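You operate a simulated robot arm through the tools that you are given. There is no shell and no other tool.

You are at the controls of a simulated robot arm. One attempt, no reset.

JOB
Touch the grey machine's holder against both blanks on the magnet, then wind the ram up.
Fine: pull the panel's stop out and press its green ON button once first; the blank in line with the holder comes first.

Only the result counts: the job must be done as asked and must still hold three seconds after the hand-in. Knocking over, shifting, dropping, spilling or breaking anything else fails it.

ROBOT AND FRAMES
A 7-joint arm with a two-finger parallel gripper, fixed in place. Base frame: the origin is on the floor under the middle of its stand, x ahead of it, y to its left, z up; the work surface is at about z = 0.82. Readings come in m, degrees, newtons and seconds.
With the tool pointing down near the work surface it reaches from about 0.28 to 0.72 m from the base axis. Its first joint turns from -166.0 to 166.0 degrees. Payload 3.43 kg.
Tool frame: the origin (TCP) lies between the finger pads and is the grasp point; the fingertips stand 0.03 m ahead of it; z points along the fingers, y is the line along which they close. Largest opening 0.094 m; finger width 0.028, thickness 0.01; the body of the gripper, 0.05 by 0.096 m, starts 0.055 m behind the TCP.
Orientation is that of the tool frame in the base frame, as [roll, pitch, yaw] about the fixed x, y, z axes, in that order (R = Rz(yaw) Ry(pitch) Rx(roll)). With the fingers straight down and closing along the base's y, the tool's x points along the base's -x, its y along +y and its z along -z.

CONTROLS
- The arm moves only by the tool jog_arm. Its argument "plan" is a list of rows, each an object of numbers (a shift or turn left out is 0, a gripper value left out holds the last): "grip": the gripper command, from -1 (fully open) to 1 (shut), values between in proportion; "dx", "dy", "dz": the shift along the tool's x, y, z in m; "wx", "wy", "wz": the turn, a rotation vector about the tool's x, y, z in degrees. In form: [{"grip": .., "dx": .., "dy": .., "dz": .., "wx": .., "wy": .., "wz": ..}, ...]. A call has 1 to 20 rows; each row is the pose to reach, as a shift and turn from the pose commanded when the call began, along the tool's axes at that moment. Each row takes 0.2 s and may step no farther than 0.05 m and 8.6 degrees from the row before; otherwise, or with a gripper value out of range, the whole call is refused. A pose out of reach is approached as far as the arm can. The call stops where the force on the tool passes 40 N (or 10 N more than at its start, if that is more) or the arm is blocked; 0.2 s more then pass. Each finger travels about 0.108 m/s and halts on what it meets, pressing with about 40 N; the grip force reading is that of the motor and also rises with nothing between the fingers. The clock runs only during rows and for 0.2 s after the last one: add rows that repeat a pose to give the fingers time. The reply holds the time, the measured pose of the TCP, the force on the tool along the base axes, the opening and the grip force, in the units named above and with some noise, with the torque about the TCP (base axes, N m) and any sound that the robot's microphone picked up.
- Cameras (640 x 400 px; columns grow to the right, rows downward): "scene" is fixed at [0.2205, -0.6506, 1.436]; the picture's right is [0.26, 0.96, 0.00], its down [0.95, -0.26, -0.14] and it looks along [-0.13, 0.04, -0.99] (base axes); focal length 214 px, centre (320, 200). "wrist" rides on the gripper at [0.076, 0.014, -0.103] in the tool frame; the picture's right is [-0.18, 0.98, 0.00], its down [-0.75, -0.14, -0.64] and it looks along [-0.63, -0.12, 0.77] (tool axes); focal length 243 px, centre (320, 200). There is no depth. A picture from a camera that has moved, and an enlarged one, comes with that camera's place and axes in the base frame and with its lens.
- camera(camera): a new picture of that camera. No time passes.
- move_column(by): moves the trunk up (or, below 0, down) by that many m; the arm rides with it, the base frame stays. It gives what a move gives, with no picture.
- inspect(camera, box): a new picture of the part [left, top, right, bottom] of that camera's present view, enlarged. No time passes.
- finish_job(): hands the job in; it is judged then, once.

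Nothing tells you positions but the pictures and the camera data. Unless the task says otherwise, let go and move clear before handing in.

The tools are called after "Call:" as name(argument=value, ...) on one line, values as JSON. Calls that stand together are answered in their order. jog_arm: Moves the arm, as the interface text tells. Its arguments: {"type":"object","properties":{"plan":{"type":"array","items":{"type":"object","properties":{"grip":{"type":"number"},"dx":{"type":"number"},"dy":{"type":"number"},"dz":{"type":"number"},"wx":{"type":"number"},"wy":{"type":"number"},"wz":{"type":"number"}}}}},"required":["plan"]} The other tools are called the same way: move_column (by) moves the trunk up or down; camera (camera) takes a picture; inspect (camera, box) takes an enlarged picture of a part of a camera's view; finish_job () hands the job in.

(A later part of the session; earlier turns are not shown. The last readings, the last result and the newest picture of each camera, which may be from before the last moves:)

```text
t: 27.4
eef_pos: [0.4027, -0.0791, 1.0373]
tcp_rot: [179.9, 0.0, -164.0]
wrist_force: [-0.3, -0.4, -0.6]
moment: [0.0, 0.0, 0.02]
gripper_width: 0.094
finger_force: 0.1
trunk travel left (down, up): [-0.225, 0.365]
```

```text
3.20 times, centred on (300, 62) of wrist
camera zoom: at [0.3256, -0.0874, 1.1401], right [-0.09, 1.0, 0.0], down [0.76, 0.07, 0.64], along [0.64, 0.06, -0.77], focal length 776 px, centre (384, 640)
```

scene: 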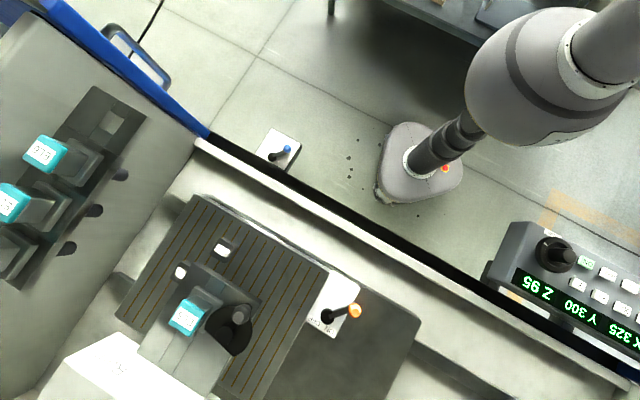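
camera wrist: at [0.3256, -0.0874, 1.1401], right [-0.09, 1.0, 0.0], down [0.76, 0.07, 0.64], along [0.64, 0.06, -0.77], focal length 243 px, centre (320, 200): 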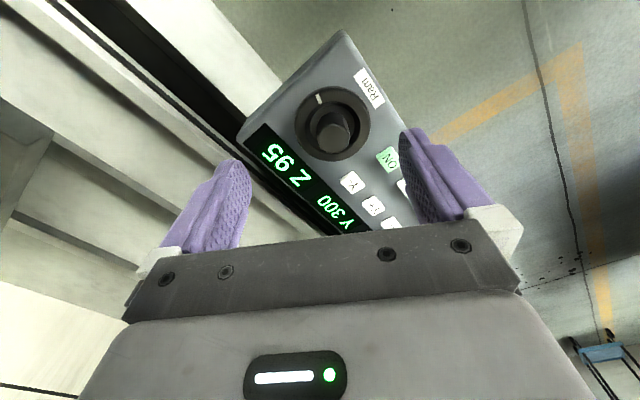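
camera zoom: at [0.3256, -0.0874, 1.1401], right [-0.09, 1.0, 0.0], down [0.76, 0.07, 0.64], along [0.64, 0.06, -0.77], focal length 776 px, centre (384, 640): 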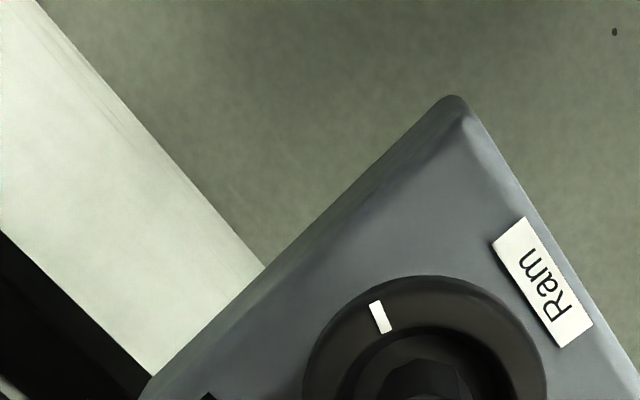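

Call:
inspect(camera="wrist", box=[240, 60, 420, 200])

Call:
inspect(camera="scene", box=[510, 210, 610, 290])

```text
2.86 times, centred on (330, 130) of wrist
camera zoom: at [0.3256, -0.0874, 1.1401], right [-0.09, 1.0, 0.0], down [0.76, 0.07, 0.64], along [0.64, 0.06, -0.77], focal length 693 px, centre (291, 400)
```

zoom: 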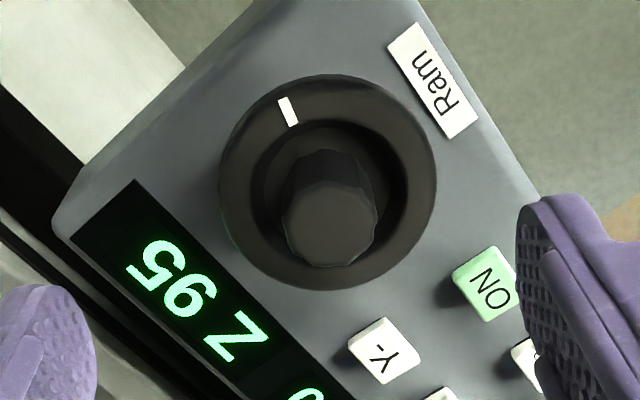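

```text
5.00 times, centred on (560, 250) of scene
camera zoom: at [0.2205, -0.6506, 1.436], right [0.26, 0.96, 0.0], down [0.95, -0.26, -0.14], along [-0.13, 0.04, -0.99], focal length 1072 px, centre (-880, -50)
```

zoom: 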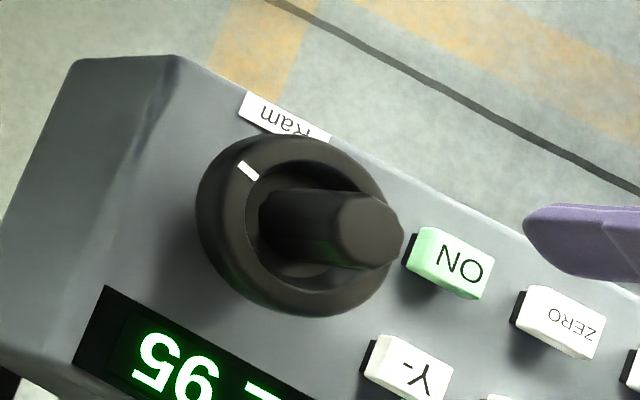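

The handwheel hub is centred near (0.4475, -0.060), about 38 mm across, with its top at z about 0.882. I'll part-close the fingers and lower them around the hub, keeping the tips above the outer ring.

Call:
jog_arm(plan=[{"dx": -0.016, "dy": 0.002, "dz": 0.035, "grip": -0.35}, {"dx": -0.032, "dy": 0.004, "dz": 0.07}, {"dx": -0.0484, "dy": 0.006, "dz": 0.1}, {"dx": -0.0484, "dy": 0.006, "dz": 0.115}])

Call:
camera(camera="wrist")

Call:
inspect(camera="scene", box=[480, 180, 640, 290])

```text
t: 28.4
eef_pos: [0.4486, -0.06, 0.9214]
tcp_rot: [-180.0, 0.0, -164.0]
wrist_force: [0.5, 0.7, 0.7]
moment: [-0.03, 0.01, 0.01]
gripper_width: 0.0633
finger_force: 0.1
trunk travel left (down, up): [-0.225, 0.365]
```

```text
taken
camera wrist: at [0.3716, -0.0673, 1.0246], right [-0.09, 1.0, 0.0], down [0.76, 0.07, 0.64], along [0.64, 0.06, -0.77], focal length 243 px, centre (320, 200)
```

wrist: 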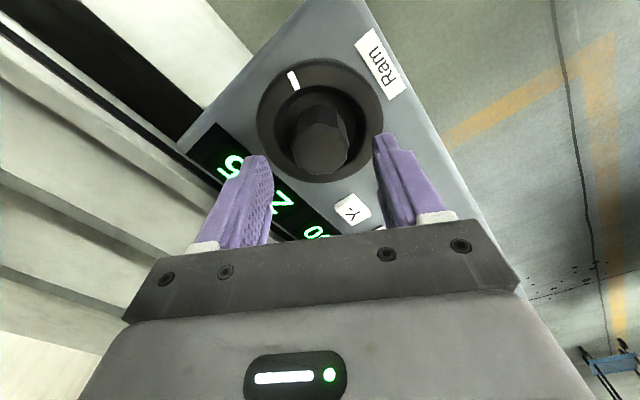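

```text
3.64 times, centred on (560, 235) of scene
camera zoom: at [0.2205, -0.6506, 1.436], right [0.26, 0.96, 0.0], down [0.95, -0.26, -0.14], along [-0.13, 0.04, -0.99], focal length 780 px, centre (-553, 73)
```

zoom: 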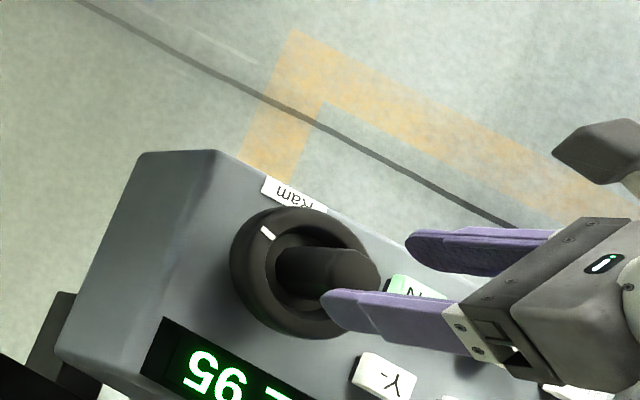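

The hub is centred between the fingers. I'll lower about 28 mm and close on it.

Call:
jog_arm(plan=[{"dx": 0.001, "dz": 0.014}, {"dx": 0.002, "dz": 0.028}, {"dx": 0.002, "dz": 0.028, "grip": 1}, {"dx": 0.002, "dz": 0.028, "grip": 1}])

Call:
camera(camera="wrist")

```text
t: 29.4
eef_pos: [0.4472, -0.0608, 0.8923]
tcp_rot: [180.0, 0.0, -164.0]
wrist_force: [2.4, -2.0, -2.1]
moment: [-0.2, -0.21, 0.02]
gripper_width: 0.0367
finger_force: 45.6
trunk travel left (down, up): [-0.225, 0.365]
```

```text
taken
camera wrist: at [0.3698, -0.0679, 0.9963], right [-0.09, 1.0, 0.0], down [0.76, 0.07, 0.64], along [0.64, 0.06, -0.77], focal length 243 px, centre (320, 200)
```

wrist: 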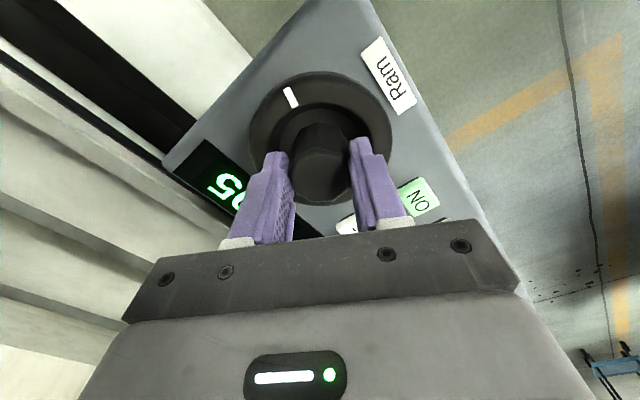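

The hub is gripped at a 36.7 mm opening. I'll try a small clockwise turn and watch the Z reading.

Call:
jog_arm(plan=[{"wz": 8}, {"wz": 16}])

Call:
inspect(camera="scene", box=[480, 220, 640, 380])

```text
t: 30.0
eef_pos: [0.4472, -0.0598, 0.894]
tcp_rot: [-180.0, 0.0, -180.0]
wrist_force: [0.4, 0.8, 1.2]
moment: [-0.05, 0.04, 0.97]
gripper_width: 0.0365
finger_force: 44.8
trunk travel left (down, up): [-0.225, 0.365]
```

```text
2.50 times, centred on (560, 300) of scene
camera zoom: at [0.2205, -0.6506, 1.436], right [0.26, 0.96, 0.0], down [0.95, -0.26, -0.14], along [-0.13, 0.04, -0.99], focal length 536 px, centre (-280, -50)
```

zoom: 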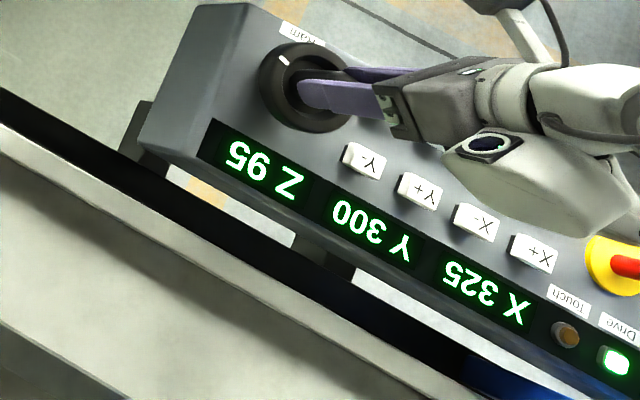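

Z still reads 95. I'll check whether the wheel actually turned.

Call:
camera(camera="wrist")

Call:
inspect(camera="scene", box=[515, 215, 605, 285])

```text
taken
camera wrist: at [0.3704, -0.0457, 0.9965], right [0.18, 0.98, 0.0], down [0.75, -0.14, 0.64], along [0.63, -0.12, -0.77], focal length 243 px, centre (320, 200)
```

wrist: 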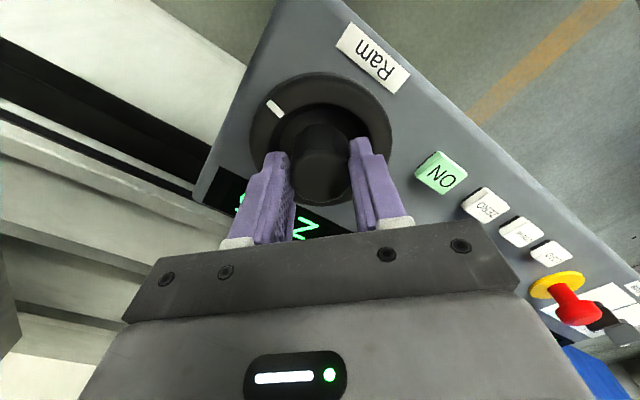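

```text
5.71 times, centred on (560, 250) of scene
camera zoom: at [0.2205, -0.6506, 1.436], right [0.26, 0.96, 0.0], down [0.95, -0.26, -0.14], along [-0.13, 0.04, -0.99], focal length 1226 px, centre (-1051, -86)
```

zoom: 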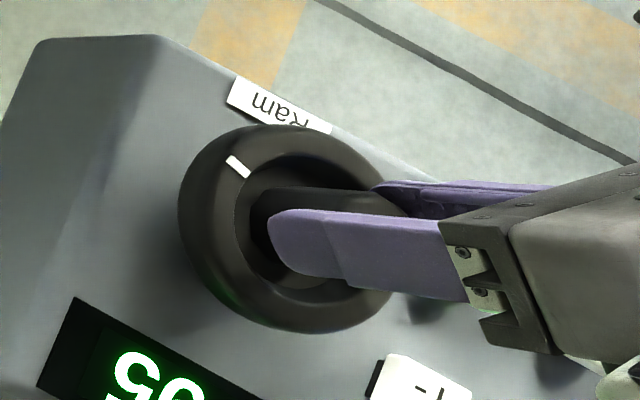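

The tick mark on the wheel didn't move, so the fingers slipped on the hub at about 1 N·m. I'll try turning the other way.

Call:
jog_arm(plan=[{"wz": -8, "grip": 1}, {"wz": -16}, {"wz": -24}])

Call:
inspect(camera="scene", box=[515, 215, 605, 285])

```text
t: 30.8
eef_pos: [0.4465, -0.0616, 0.8943]
tcp_rot: [-180.0, 0.0, -156.0]
wrist_force: [0.1, -5.3, 1.3]
moment: [-0.11, 0.18, -0.04]
gripper_width: 0.0364
finger_force: 44.8
trunk travel left (down, up): [-0.225, 0.365]
```

```text
5.71 times, centred on (560, 250) of scene
camera zoom: at [0.2205, -0.6506, 1.436], right [0.26, 0.96, 0.0], down [0.95, -0.26, -0.14], along [-0.13, 0.04, -0.99], focal length 1226 px, centre (-1051, -86)
```

zoom: 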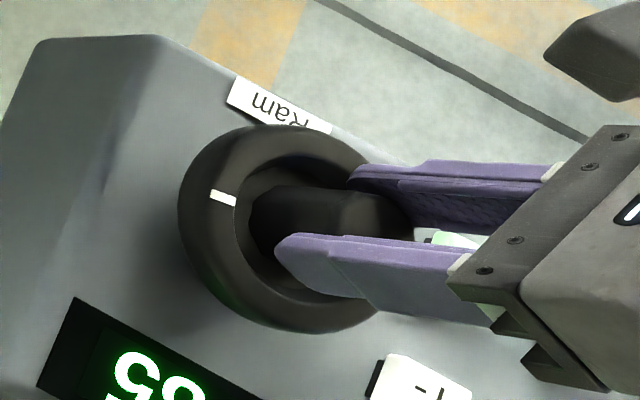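

Counterclockwise turns the wheel freely, so clockwise looked like an end stop. I'll check the Z reading.

Call:
inspect(camera="scene", box=[480, 240, 640, 360])

Call:
camera(camera="scene")

Call:
inspect(camera="scene", box=[140, 270, 290, 365])

```text
3.33 times, centred on (560, 300) of scene
camera zoom: at [0.2205, -0.6506, 1.436], right [0.26, 0.96, 0.0], down [0.95, -0.26, -0.14], along [-0.13, 0.04, -0.99], focal length 715 px, centre (-480, -133)
```

zoom: 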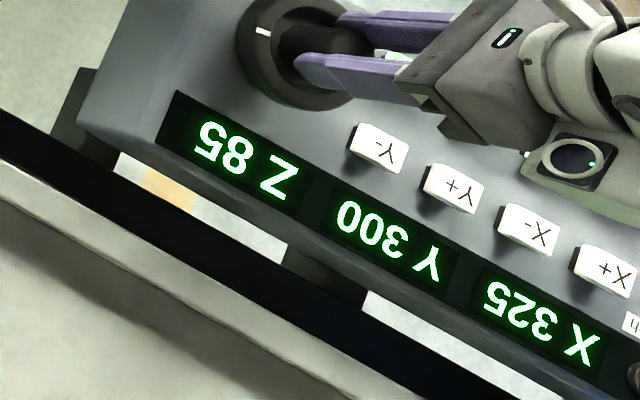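

```text
taken
```

scene: 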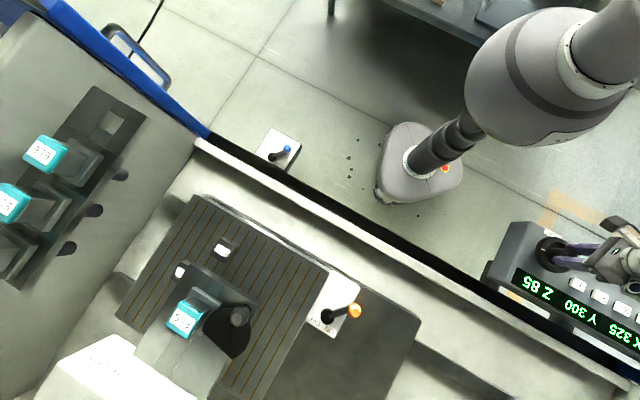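

```text
4.21 times, centred on (215, 318) of scene
camera zoom: at [0.2205, -0.6506, 1.436], right [0.26, 0.96, 0.0], down [0.95, -0.26, -0.14], along [-0.13, 0.04, -0.99], focal length 903 px, centre (762, -295)
```

zoom: 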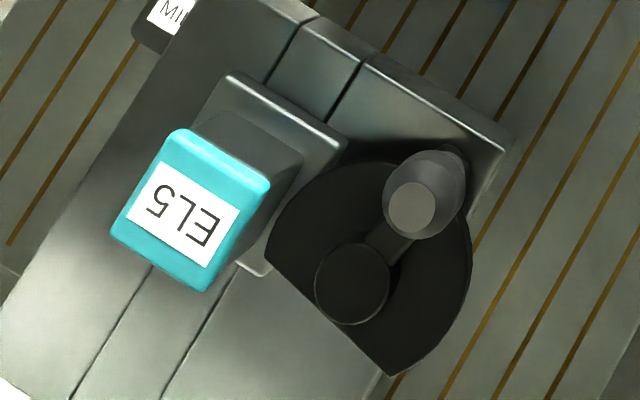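

Z went from 95 to 85 while the head rose, so Z counts downward travel: counterclockwise winds up at about 0.42 mm per degree, and 95 is the bottom. By my estimate contact with a blank comes near Z 82. I'll wind up well clear before moving X/Y.

Call:
jog_arm(plan=[{"wz": -8, "grip": 1}, {"wz": -16}, {"wz": -24}, {"wz": -32}, {"wz": -40}, {"wz": -48}, {"wz": -56}, {"wz": -64}, {"wz": -72}, {"wz": -80}])

Call:
inspect(camera="scene", box=[480, 240, 640, 360])

Call:
camera(camera="scene")

```text
t: 33.0
eef_pos: [0.4503, -0.0627, 0.8918]
tcp_rot: [-179.7, -0.2, -77.9]
wrist_force: [8.7, -10.5, -6.6]
moment: [-1.39, -0.69, -0.03]
gripper_width: 0.0367
finger_force: 44.8
trunk travel left (down, up): [-0.225, 0.365]
stopped in row 10: the force on the tool passed its limit at 41 N (the readings are from after the stop); the commanded pose is now the measured one
```

```text
3.33 times, centred on (560, 300) of scene
camera zoom: at [0.2205, -0.6506, 1.436], right [0.26, 0.96, 0.0], down [0.95, -0.26, -0.14], along [-0.13, 0.04, -0.99], focal length 715 px, centre (-480, -133)
```

zoom: 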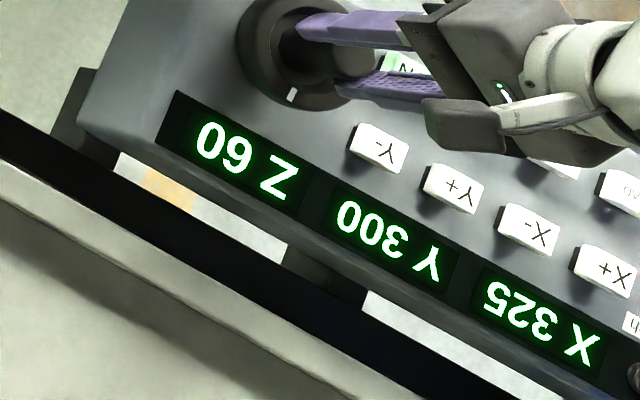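

```text
taken
```

scene: 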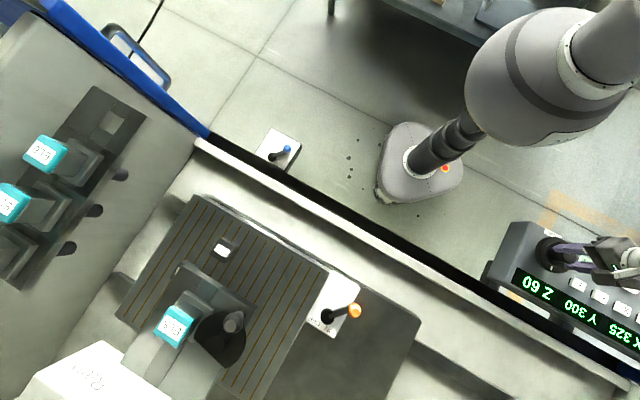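

Z is 60 now, so the tip is about 20 mm above the blank tops, and the wheel centre refines to about (0.4497, -0.060). I'll let go of the hub and rise.

Call:
jog_arm(plan=[{"grip": -0.35}, {"grip": -0.35}, {"dz": -0.02}, {"dz": -0.06}, {"dz": -0.1}])

Call:
inspect(camera="scene", box=[480, 220, 640, 360])

Call:
inspect(camera="scene", box=[100, 180, 420, 400])

```text
t: 34.2
eef_pos: [0.4473, -0.0613, 0.9928]
tcp_rot: [-179.8, -0.1, -77.9]
wrist_force: [1.1, 0.3, 0.0]
moment: [0.0, -0.01, -0.03]
gripper_width: 0.0637
finger_force: 0.0
trunk travel left (down, up): [-0.225, 0.365]
```

```text
2.86 times, centred on (560, 290) of scene
camera zoom: at [0.2205, -0.6506, 1.436], right [0.26, 0.96, 0.0], down [0.95, -0.26, -0.14], along [-0.13, 0.04, -0.99], focal length 613 px, centre (-366, -57)
```

zoom: 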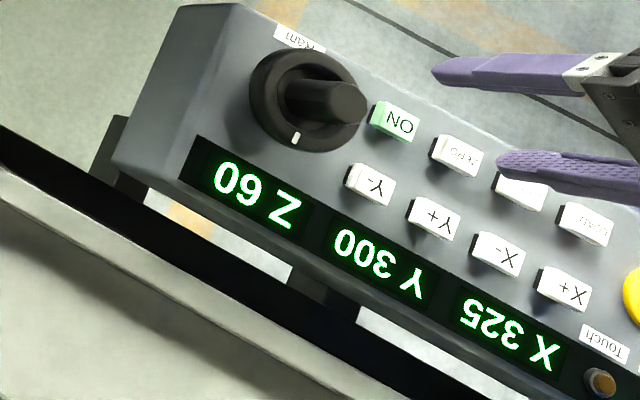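

```text
1.82 times, centred on (260, 290) of scene
camera zoom: at [0.2205, -0.6506, 1.436], right [0.26, 0.96, 0.0], down [0.95, -0.26, -0.14], along [-0.13, 0.04, -0.99], focal length 390 px, centre (429, 36)
```

zoom: 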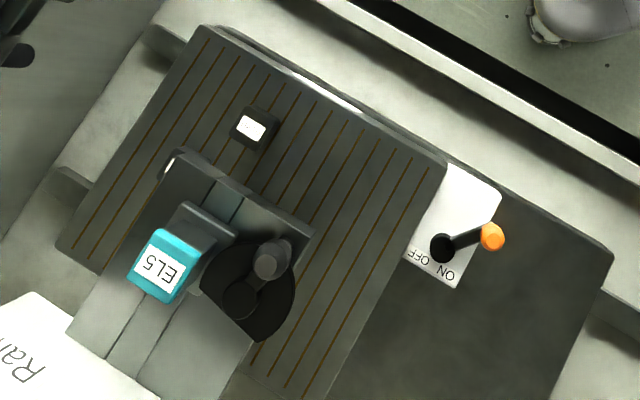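

The ram holds at Z 60. Now I'll close the fingers, turn the wrist back and move above the X buttons.

Call:
jog_arm(plan=[{"dx": -0.0084, "dy": -0.019, "dz": 0.0, "wz": 7.8, "grip": 1}, {"dx": -0.0168, "dy": -0.038, "wz": 15.6}, {"dx": -0.0253, "dy": -0.0569, "wz": 23.5}, {"dx": -0.0337, "dy": -0.0759, "wz": 31.3}, {"dx": -0.0421, "dy": -0.0949, "wz": 39.1}, {"dx": -0.0505, "dy": -0.1139, "wz": 46.9}, {"dx": -0.0589, "dy": -0.1329, "wz": 54.7}, {"dx": -0.0673, "dy": -0.1519, "wz": 62.5}, {"dx": -0.0758, "dy": -0.1708, "wz": 70.4}, {"dx": -0.0842, "dy": -0.1898, "wz": 78.2, "dz": 0.02}, {"dx": -0.0926, "dy": -0.2088, "wz": 86, "dz": 0.04}])

Call:
camera(camera="wrist")

```text
t: 36.6
eef_pos: [0.6347, 0.0749, 0.9548]
tcp_rot: [-179.9, 0.2, -164.0]
wrist_force: [0.1, -0.1, 0.3]
moment: [0.01, 0.0, 0.0]
gripper_width: 0.0002
finger_force: 32.9
trunk travel left (down, up): [-0.225, 0.365]
```

```text
taken
camera wrist: at [0.5568, 0.0671, 1.058], right [-0.09, 1.0, 0.0], down [0.76, 0.07, 0.65], along [0.64, 0.06, -0.76], focal length 243 px, centre (320, 200)
```

wrist: 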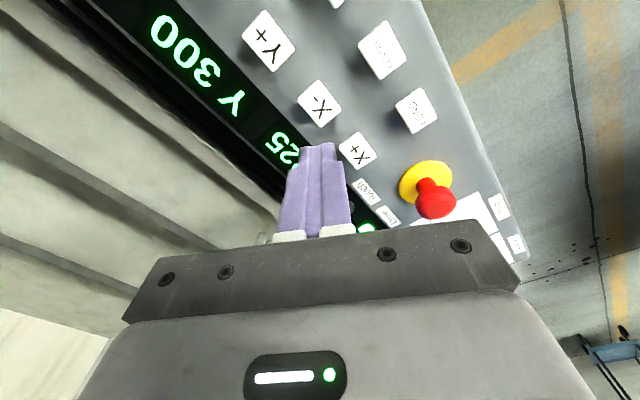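

X- is at (0.631, 0.074). I'll give it one short press to see what it does.

Call:
jog_arm(plan=[{"dx": 0.0038, "dz": 0.035, "grip": 1}, {"dx": 0.0038, "dz": 0.07}, {"dx": 0.0038, "dz": 0.088}, {"dx": 0.0038, "dz": 0.096}, {"dx": 0.0038, "dz": 0.1}, {"dx": 0.0038, "dz": 0.088}, {"dx": 0.0038, "dz": 0.07}])

Call:
inspect(camera="scene", box=[480, 220, 640, 380])

Call:
inspect(camera="scene", box=[100, 180, 420, 400])

```text
t: 38.2
eef_pos: [0.629, 0.0718, 0.8848]
tcp_rot: [180.0, 0.2, -163.9]
wrist_force: [0.2, -0.4, 0.4]
moment: [-0.02, 0.02, 0.01]
gripper_width: 0.0
finger_force: 33.4
trunk travel left (down, up): [-0.225, 0.365]
heard: click
```

```text
2.50 times, centred on (560, 300) of scene
camera zoom: at [0.2205, -0.6506, 1.436], right [0.26, 0.96, 0.0], down [0.95, -0.26, -0.14], along [-0.13, 0.04, -0.99], focal length 536 px, centre (-280, -50)
```

zoom: 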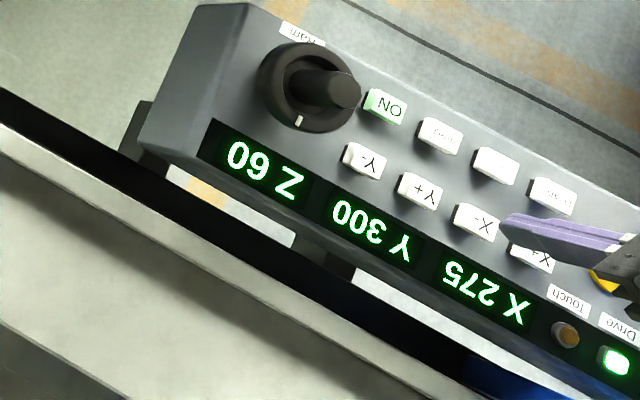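

```text
1.82 times, centred on (260, 290) of scene
camera zoom: at [0.2205, -0.6506, 1.436], right [0.26, 0.96, 0.0], down [0.95, -0.26, -0.14], along [-0.13, 0.04, -0.99], focal length 390 px, centre (429, 36)
```

zoom: 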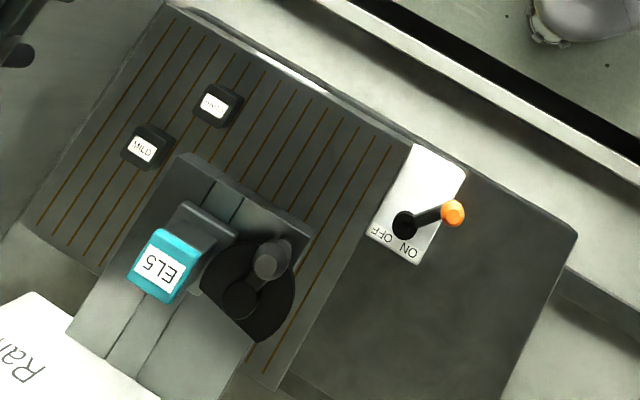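

X- moved the table 50 mm to the operator's right, away from the tip (X 325 to 275). MILD now sits about 155 mm along X from the electrode and on the same Y line, so I need X+ three times (to 425). I'll press X+ once first and check.

Call:
jog_arm(plan=[{"dx": -0.028, "dy": 0.0157, "dz": -0.02, "grip": 1}, {"dx": -0.0565, "dy": 0.0313, "dz": -0.02}, {"dx": -0.0565, "dy": 0.0313, "dz": 0.008}, {"dx": -0.0565, "dy": 0.0313, "dz": 0.018}, {"dx": -0.0565, "dy": 0.0313, "dz": 0.026}, {"dx": -0.0565, "dy": 0.0313, "dz": 0.03}, {"dx": -0.0565, "dy": 0.0313, "dz": 0.018}, {"dx": -0.0565, "dy": 0.0313, "dz": 0.0}])

Call:
inspect(camera="scene", box=[480, 220, 640, 380])

Call:
camera(camera="wrist")

```text
t: 40.0
eef_pos: [0.6748, 0.1185, 0.8834]
tcp_rot: [-179.9, 0.2, -163.9]
wrist_force: [0.0, -0.2, -0.3]
moment: [0.03, -0.01, 0.0]
gripper_width: 0.0
finger_force: 32.4
trunk travel left (down, up): [-0.225, 0.365]
heard: click
```

```text
2.50 times, centred on (560, 300) of scene
camera zoom: at [0.2205, -0.6506, 1.436], right [0.26, 0.96, 0.0], down [0.95, -0.26, -0.14], along [-0.13, 0.04, -0.99], focal length 536 px, centre (-280, -50)
```

zoom: 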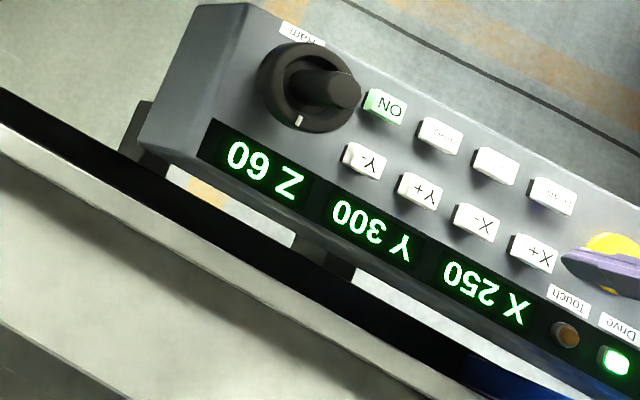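

```text
taken
camera wrist: at [0.5975, 0.1106, 0.9875], right [-0.1, 1.0, 0.0], down [0.76, 0.07, 0.64], along [0.64, 0.06, -0.76], focal length 243 px, centre (320, 200)
```

wrist: 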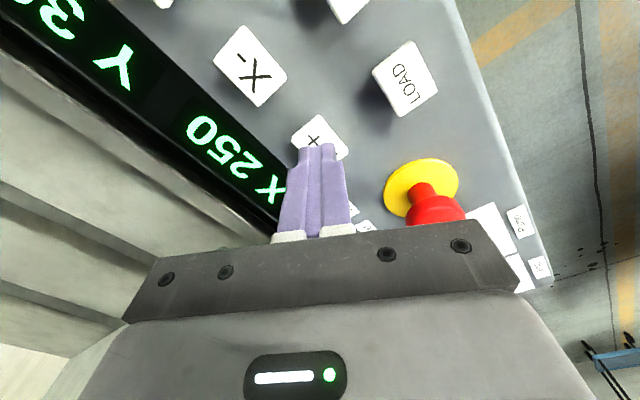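

X reads 250, which isn't what I expected; the table may still be slewing. I'll wait a moment with no motion and re-read.

Call:
jog_arm(plan=[{"dz": 0.0, "grip": 1}, {"dz": 0.0}, {"dz": 0.0}])

Call:
inspect(camera="scene", box=[480, 220, 640, 380])

Call:
inspect(camera="scene", box=[100, 180, 420, 400])

```text
t: 40.8
eef_pos: [0.6748, 0.1182, 0.8838]
tcp_rot: [-179.9, 0.2, -163.9]
wrist_force: [0.1, 1.4, -0.4]
moment: [0.01, -0.01, -0.01]
gripper_width: 0.0
finger_force: 32.8
trunk travel left (down, up): [-0.225, 0.365]
```

```text
2.50 times, centred on (560, 300) of scene
camera zoom: at [0.2205, -0.6506, 1.436], right [0.26, 0.96, 0.0], down [0.95, -0.26, -0.14], along [-0.13, 0.04, -0.99], focal length 536 px, centre (-280, -50)
```

zoom: 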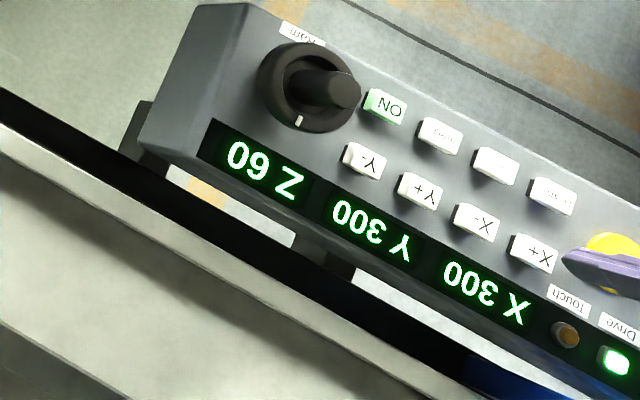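

```text
1.82 times, centred on (260, 290) of scene
camera zoom: at [0.2205, -0.6506, 1.436], right [0.26, 0.96, 0.0], down [0.95, -0.26, -0.14], along [-0.13, 0.04, -0.99], focal length 390 px, centre (429, 36)
```

zoom: 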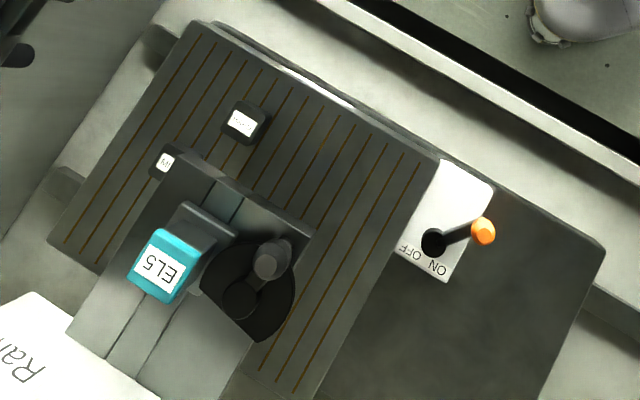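

The table is still travelling and the X readout is coarse, in steps of 25. I'll wait a little more to see where it settles.

Call:
jog_arm(plan=[{"dz": 0.0, "grip": 1}, {"dz": 0.0}])

Call:
inspect(camera="scene", box=[100, 180, 420, 400])

Call:
inspect(camera="scene", box=[480, 220, 640, 380])

```text
t: 41.4
eef_pos: [0.6749, 0.1192, 0.8844]
tcp_rot: [-179.9, 0.2, -163.9]
wrist_force: [0.6, -0.2, -0.4]
moment: [0.01, 0.0, -0.01]
gripper_width: 0.0
finger_force: 32.6
trunk travel left (down, up): [-0.225, 0.365]
```

```text
1.82 times, centred on (260, 290) of scene
camera zoom: at [0.2205, -0.6506, 1.436], right [0.26, 0.96, 0.0], down [0.95, -0.26, -0.14], along [-0.13, 0.04, -0.99], focal length 390 px, centre (429, 36)
```

zoom: 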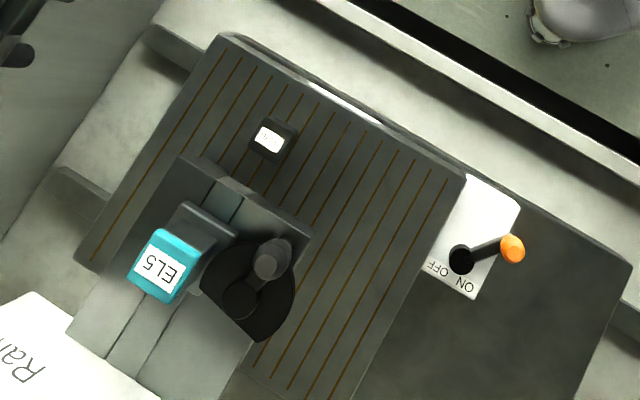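

```text
2.50 times, centred on (560, 300) of scene
camera zoom: at [0.2205, -0.6506, 1.436], right [0.26, 0.96, 0.0], down [0.95, -0.26, -0.14], along [-0.13, 0.04, -0.99], focal length 536 px, centre (-280, -50)
```

zoom: 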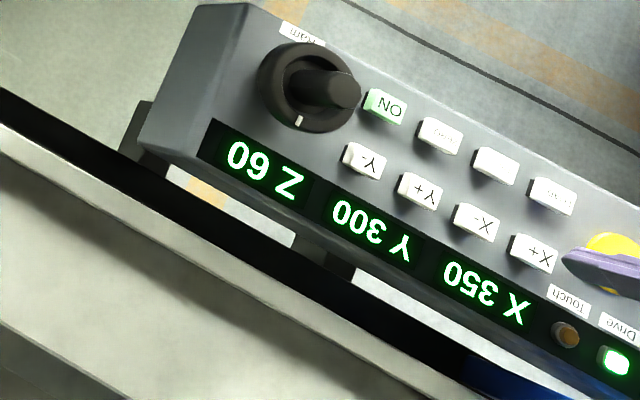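

The table is moving roughly 70 mm/s. I'll take one short time step to see whether it stops by itself.

Call:
jog_arm(plan=[{"dz": 0.0, "grip": 1}])

Call:
inspect(camera="scene", box=[100, 180, 420, 400])

Call:
inspect(camera="scene", box=[480, 220, 640, 380])

```text
t: 41.8
eef_pos: [0.6748, 0.1182, 0.8854]
tcp_rot: [-179.8, 0.1, -163.9]
wrist_force: [1.1, -0.6, 0.2]
moment: [0.01, -0.02, 0.02]
gripper_width: 0.0002
finger_force: 32.8
trunk travel left (down, up): [-0.225, 0.365]
```

```text
1.82 times, centred on (260, 290) of scene
camera zoom: at [0.2205, -0.6506, 1.436], right [0.26, 0.96, 0.0], down [0.95, -0.26, -0.14], along [-0.13, 0.04, -0.99], focal length 390 px, centre (429, 36)
```

zoom: 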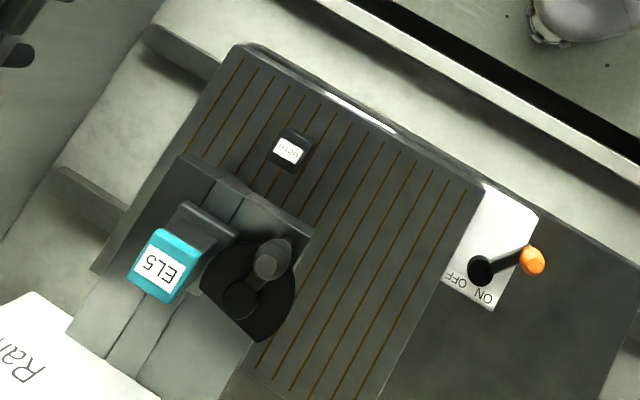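

```text
2.50 times, centred on (560, 300) of scene
camera zoom: at [0.2205, -0.6506, 1.436], right [0.26, 0.96, 0.0], down [0.95, -0.26, -0.14], along [-0.13, 0.04, -0.99], focal length 536 px, centre (-280, -50)
```

zoom: 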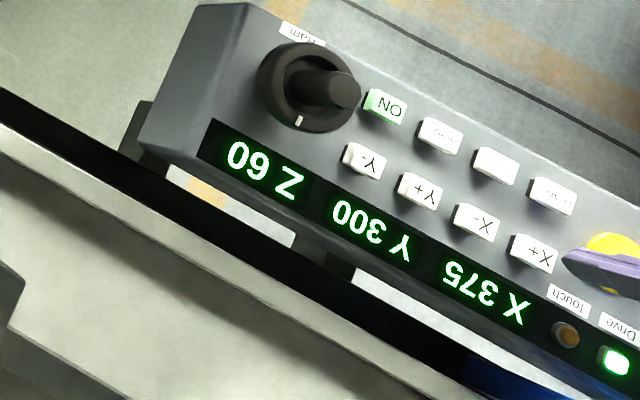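

The motion is latched: the table keeps travelling after release, now at about X 386, and MILD lines up near 427. I'll press X+ again timed for that point, to see if a second press stops it.

Call:
jog_arm(plan=[{"dz": 0.012, "grip": 1}, {"dz": 0.021}, {"dz": 0.031}, {"dz": 0.015}])

Call:
inspect(camera="scene", box=[100, 180, 420, 400])

Call:
inspect(camera="scene", box=[480, 220, 640, 380])

```text
t: 42.8
eef_pos: [0.674, 0.118, 0.8711]
tcp_rot: [-179.9, 0.3, -164.0]
wrist_force: [-0.5, 0.3, -0.2]
moment: [0.02, -0.02, -0.02]
gripper_width: 0.0
finger_force: 32.8
trunk travel left (down, up): [-0.225, 0.365]
heard: click
```

```text
1.82 times, centred on (260, 290) of scene
camera zoom: at [0.2205, -0.6506, 1.436], right [0.26, 0.96, 0.0], down [0.95, -0.26, -0.14], along [-0.13, 0.04, -0.99], focal length 390 px, centre (429, 36)
```

zoom: 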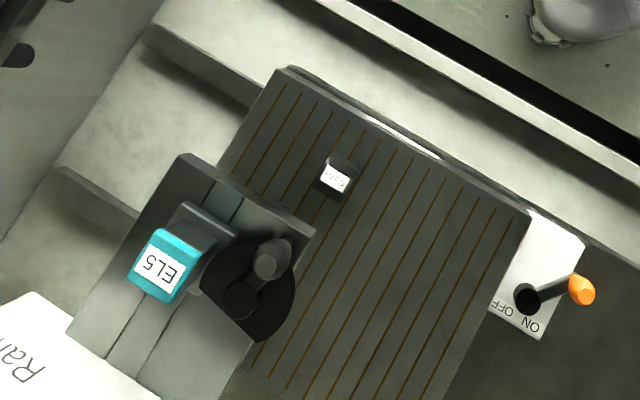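

```text
2.50 times, centred on (560, 300) of scene
camera zoom: at [0.2205, -0.6506, 1.436], right [0.26, 0.96, 0.0], down [0.95, -0.26, -0.14], along [-0.13, 0.04, -0.99], focal length 536 px, centre (-280, -50)
```

zoom: 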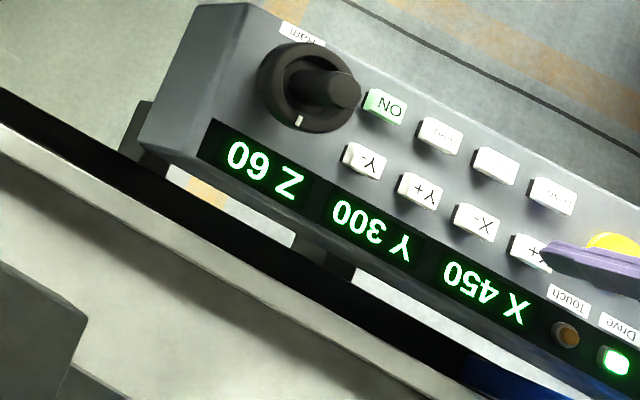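

X is about 456 already, so that press didn't stop it in time. I'll move over X- and see whether the table is still going.

Call:
jog_arm(plan=[{"dx": 0.028, "dy": -0.0157, "dz": -0.012, "grip": 1}, {"dx": 0.0565, "dy": -0.0313, "dz": -0.012}])

Call:
inspect(camera="scene", box=[100, 180, 420, 400])

Call:
inspect(camera="scene", box=[480, 220, 640, 380])

```text
t: 43.4
eef_pos: [0.6291, 0.071, 0.8815]
tcp_rot: [-179.9, 0.3, -163.9]
wrist_force: [0.1, -0.1, -0.4]
moment: [0.0, 0.01, -0.01]
gripper_width: 0.0
finger_force: 33.1
trunk travel left (down, up): [-0.225, 0.365]
```

```text
1.82 times, centred on (260, 290) of scene
camera zoom: at [0.2205, -0.6506, 1.436], right [0.26, 0.96, 0.0], down [0.95, -0.26, -0.14], along [-0.13, 0.04, -0.99], focal length 390 px, centre (429, 36)
```

zoom: 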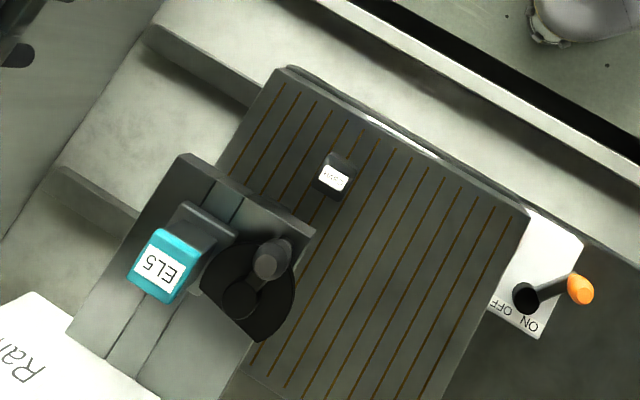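

```text
2.50 times, centred on (560, 300) of scene
camera zoom: at [0.2205, -0.6506, 1.436], right [0.26, 0.96, 0.0], down [0.95, -0.26, -0.14], along [-0.13, 0.04, -0.99], focal length 536 px, centre (-280, -50)
```

zoom: 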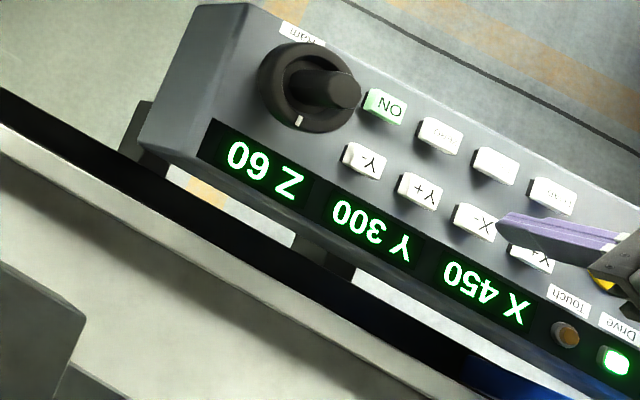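

The table has stopped near X 450, about 24 mm past MILD's line; that may be the axis end stop. I'll test X- with two quick presses 0.4 s apart, to see if the second one stops it.

Call:
jog_arm(plan=[{"dz": 0.016, "grip": 1}, {"dz": 0.0273}, {"dz": 0.016}, {"dz": 0.0273}, {"dz": 0.01}])

Call:
inspect(camera="scene", box=[100, 180, 420, 400])

Call:
inspect(camera="scene", box=[480, 220, 640, 380])

```text
t: 44.6
eef_pos: [0.6307, 0.0729, 0.8727]
tcp_rot: [-179.9, 0.3, -163.9]
wrist_force: [-0.1, 0.3, 0.4]
moment: [0.0, 0.01, 0.0]
gripper_width: 0.0001
finger_force: 32.5
trunk travel left (down, up): [-0.225, 0.365]
heard: click, click
```

```text
1.82 times, centred on (260, 290) of scene
camera zoom: at [0.2205, -0.6506, 1.436], right [0.26, 0.96, 0.0], down [0.95, -0.26, -0.14], along [-0.13, 0.04, -0.99], focal length 390 px, centre (429, 36)
```

zoom: 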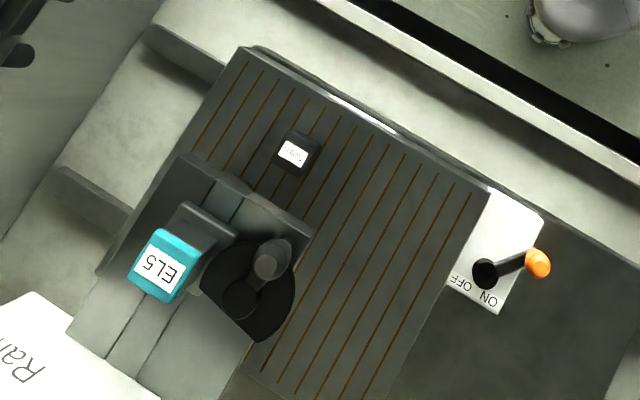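

```text
2.50 times, centred on (560, 300) of scene
camera zoom: at [0.2205, -0.6506, 1.436], right [0.26, 0.96, 0.0], down [0.95, -0.26, -0.14], along [-0.13, 0.04, -0.99], focal length 536 px, centre (-280, -50)
```

zoom: 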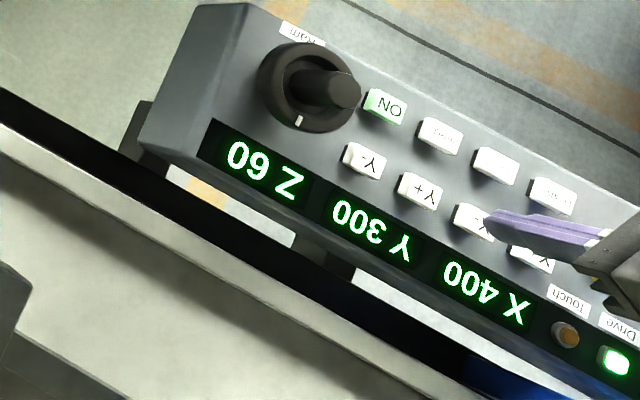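

X is around 392–400. I'll take one more short time step to see whether it is still moving.

Call:
jog_arm(plan=[{"dz": -0.005, "grip": 1}])

Call:
inspect(camera="scene", box=[100, 180, 420, 400])

Call:
inspect(camera="scene", box=[480, 220, 640, 380])

```text
t: 45.0
eef_pos: [0.6308, 0.0729, 0.8782]
tcp_rot: [180.0, 0.3, -164.0]
wrist_force: [-0.4, 0.8, 0.5]
moment: [0.0, 0.01, -0.04]
gripper_width: 0.0002
finger_force: 32.7
trunk travel left (down, up): [-0.225, 0.365]
```

```text
1.82 times, centred on (260, 290) of scene
camera zoom: at [0.2205, -0.6506, 1.436], right [0.26, 0.96, 0.0], down [0.95, -0.26, -0.14], along [-0.13, 0.04, -0.99], focal length 390 px, centre (429, 36)
```

zoom: 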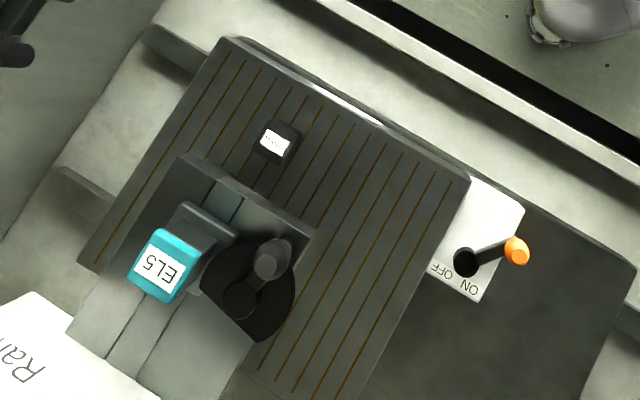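

```text
2.50 times, centred on (560, 300) of scene
camera zoom: at [0.2205, -0.6506, 1.436], right [0.26, 0.96, 0.0], down [0.95, -0.26, -0.14], along [-0.13, 0.04, -0.99], focal length 536 px, centre (-280, -50)
```

zoom: 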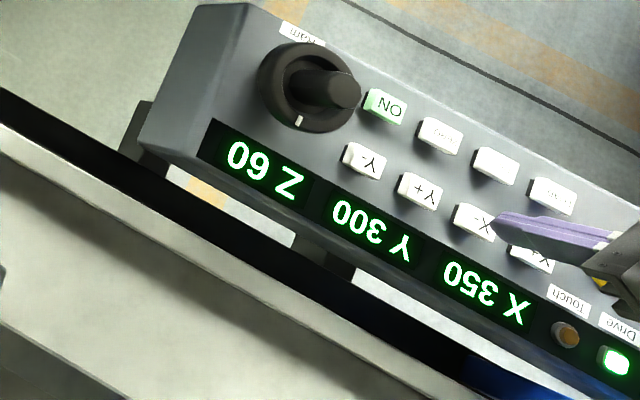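

Call:
jog_arm(plan=[{"dz": 0.0, "grip": 1}, {"dz": 0.0}])

Call:
inspect(camera="scene", box=[100, 180, 420, 400])

Call:
inspect(camera="scene", box=[480, 220, 640, 380])

```text
t: 45.6
eef_pos: [0.6299, 0.0718, 0.8778]
tcp_rot: [-180.0, 0.4, -164.0]
wrist_force: [0.5, 0.5, -1.0]
moment: [0.05, 0.0, -0.01]
gripper_width: 0.0002
finger_force: 33.1
trunk travel left (down, up): [-0.225, 0.365]
```

```text
1.82 times, centred on (260, 290) of scene
camera zoom: at [0.2205, -0.6506, 1.436], right [0.26, 0.96, 0.0], down [0.95, -0.26, -0.14], along [-0.13, 0.04, -0.99], focal length 390 px, centre (429, 36)
```

zoom: 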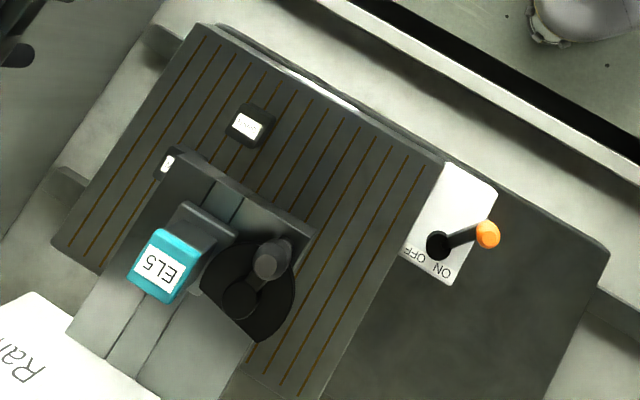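

```text
2.50 times, centred on (560, 300) of scene
camera zoom: at [0.2205, -0.6506, 1.436], right [0.26, 0.96, 0.0], down [0.95, -0.26, -0.14], along [-0.13, 0.04, -0.99], focal length 536 px, centre (-280, -50)
```

zoom: 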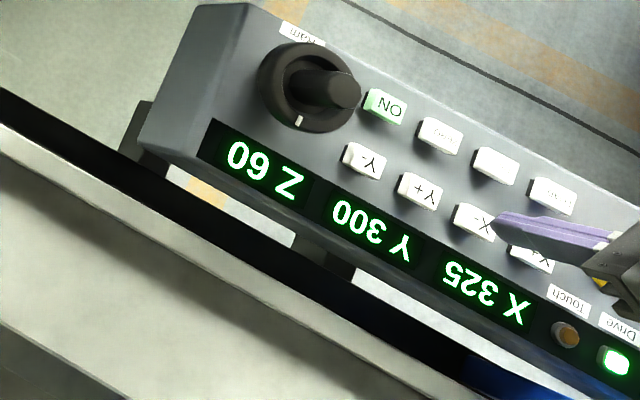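

I'll move over to X+ while checking whether the table is still travelling.

Call:
jog_arm(plan=[{"dx": -0.028, "dy": 0.0157, "grip": 1}, {"dx": -0.0565, "dy": 0.0313}])

Call:
inspect(camera="scene", box=[100, 180, 420, 400])

Call:
inspect(camera="scene", box=[480, 220, 640, 380])

```text
t: 46.2
eef_pos: [0.6765, 0.1193, 0.8779]
tcp_rot: [-179.9, 0.1, -163.9]
wrist_force: [0.4, -0.3, 0.1]
moment: [-0.03, 0.03, 0.01]
gripper_width: 0.0
finger_force: 33.4
trunk travel left (down, up): [-0.225, 0.365]
```

```text
1.82 times, centred on (260, 290) of scene
camera zoom: at [0.2205, -0.6506, 1.436], right [0.26, 0.96, 0.0], down [0.95, -0.26, -0.14], along [-0.13, 0.04, -0.99], focal length 390 px, centre (429, 36)
```

zoom: 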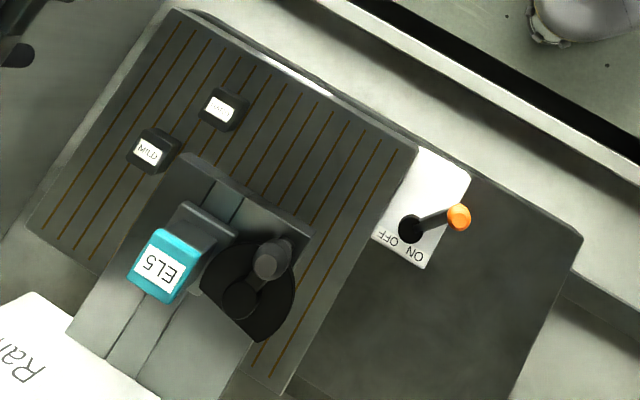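

```text
2.50 times, centred on (560, 300) of scene
camera zoom: at [0.2205, -0.6506, 1.436], right [0.26, 0.96, 0.0], down [0.95, -0.26, -0.14], along [-0.13, 0.04, -0.99], focal length 536 px, centre (-280, -50)
```

zoom: 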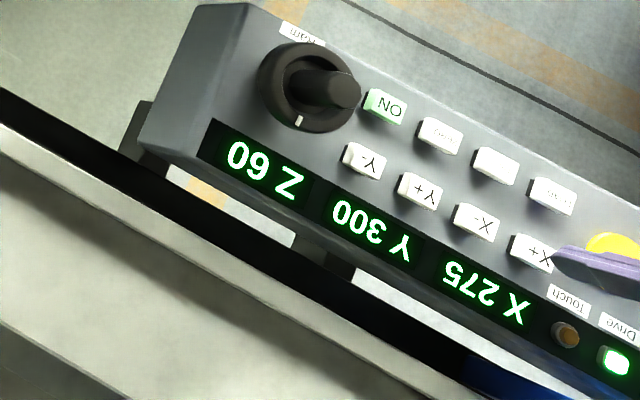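

It is still going at about X 278. I'll press X+ now, mid-travel, to see whether the opposite button stops it or reverses it.

Call:
jog_arm(plan=[{"dz": 0.013, "grip": 1}, {"dz": 0.024}, {"dz": 0.008}])

Call:
inspect(camera="scene", box=[100, 180, 420, 400])

Call:
inspect(camera="scene", box=[480, 220, 640, 380])

```text
t: 47.0
eef_pos: [0.6752, 0.1181, 0.8675]
tcp_rot: [-179.9, 0.2, -163.9]
wrist_force: [0.2, 0.5, 0.4]
moment: [0.0, -0.07, 0.01]
gripper_width: 0.0
finger_force: 33.0
trunk travel left (down, up): [-0.225, 0.365]
heard: click
```

```text
1.82 times, centred on (260, 290) of scene
camera zoom: at [0.2205, -0.6506, 1.436], right [0.26, 0.96, 0.0], down [0.95, -0.26, -0.14], along [-0.13, 0.04, -0.99], focal length 390 px, centre (429, 36)
```

zoom: 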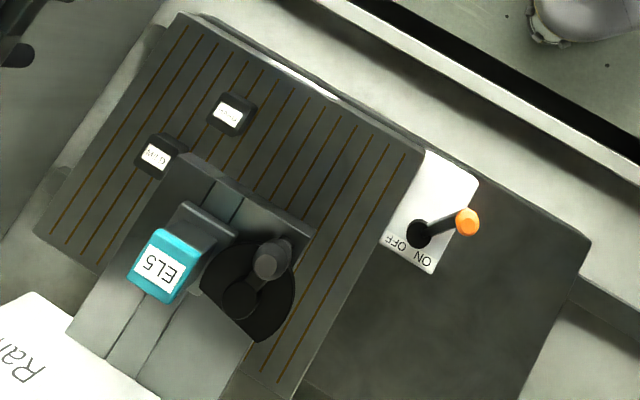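

```text
2.50 times, centred on (560, 300) of scene
camera zoom: at [0.2205, -0.6506, 1.436], right [0.26, 0.96, 0.0], down [0.95, -0.26, -0.14], along [-0.13, 0.04, -0.99], focal length 536 px, centre (-280, -50)
```

zoom: 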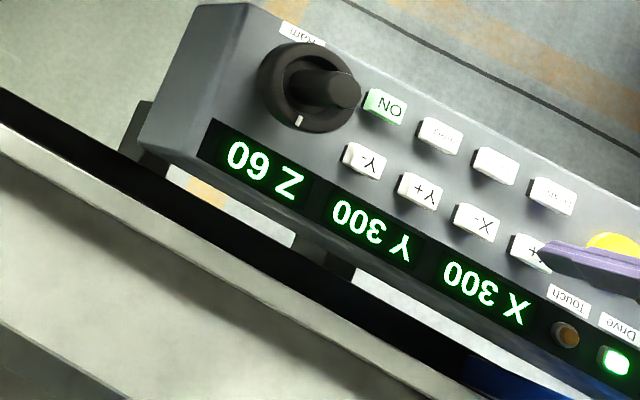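

The opposite button reverses it rather than stopping it. I'll look at the buttons and the stop from the wrist for any clue, such as a button staying pressed in.

Call:
camera(camera="wrist")

Call:
inspect(camera="wrist", box=[150, 0, 470, 220])

Call:
inspect(camera="scene", box=[540, 240, 640, 320])

```text
taken
camera wrist: at [0.5978, 0.1108, 0.9713], right [-0.1, 1.0, 0.0], down [0.76, 0.07, 0.64], along [0.64, 0.06, -0.76], focal length 243 px, centre (320, 200)
```

wrist: 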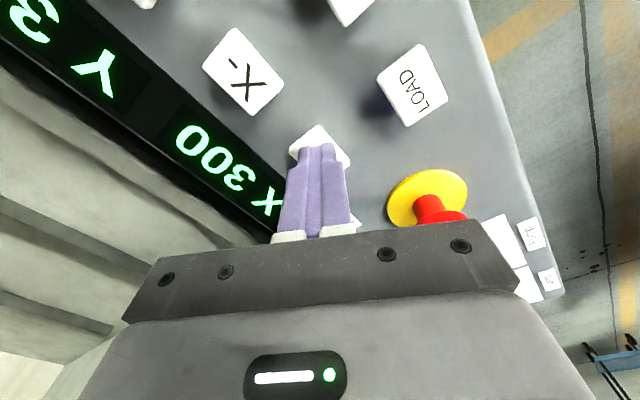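

```text
1.82 times, centred on (310, 110) of wrist
camera zoom: at [0.5978, 0.1108, 0.9713], right [-0.1, 1.0, 0.0], down [0.76, 0.07, 0.64], along [0.64, 0.06, -0.76], focal length 441 px, centre (338, 364)
```

zoom: 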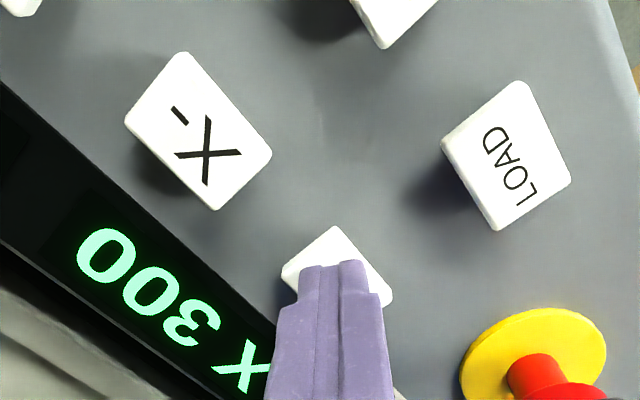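

```text
5.00 times, centred on (590, 280) of scene
camera zoom: at [0.2205, -0.6506, 1.436], right [0.26, 0.96, 0.0], down [0.95, -0.26, -0.14], along [-0.13, 0.04, -0.99], focal length 1072 px, centre (-1030, -200)
```

zoom: 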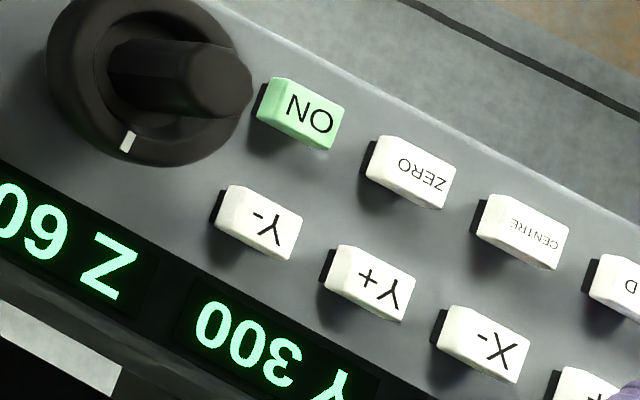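

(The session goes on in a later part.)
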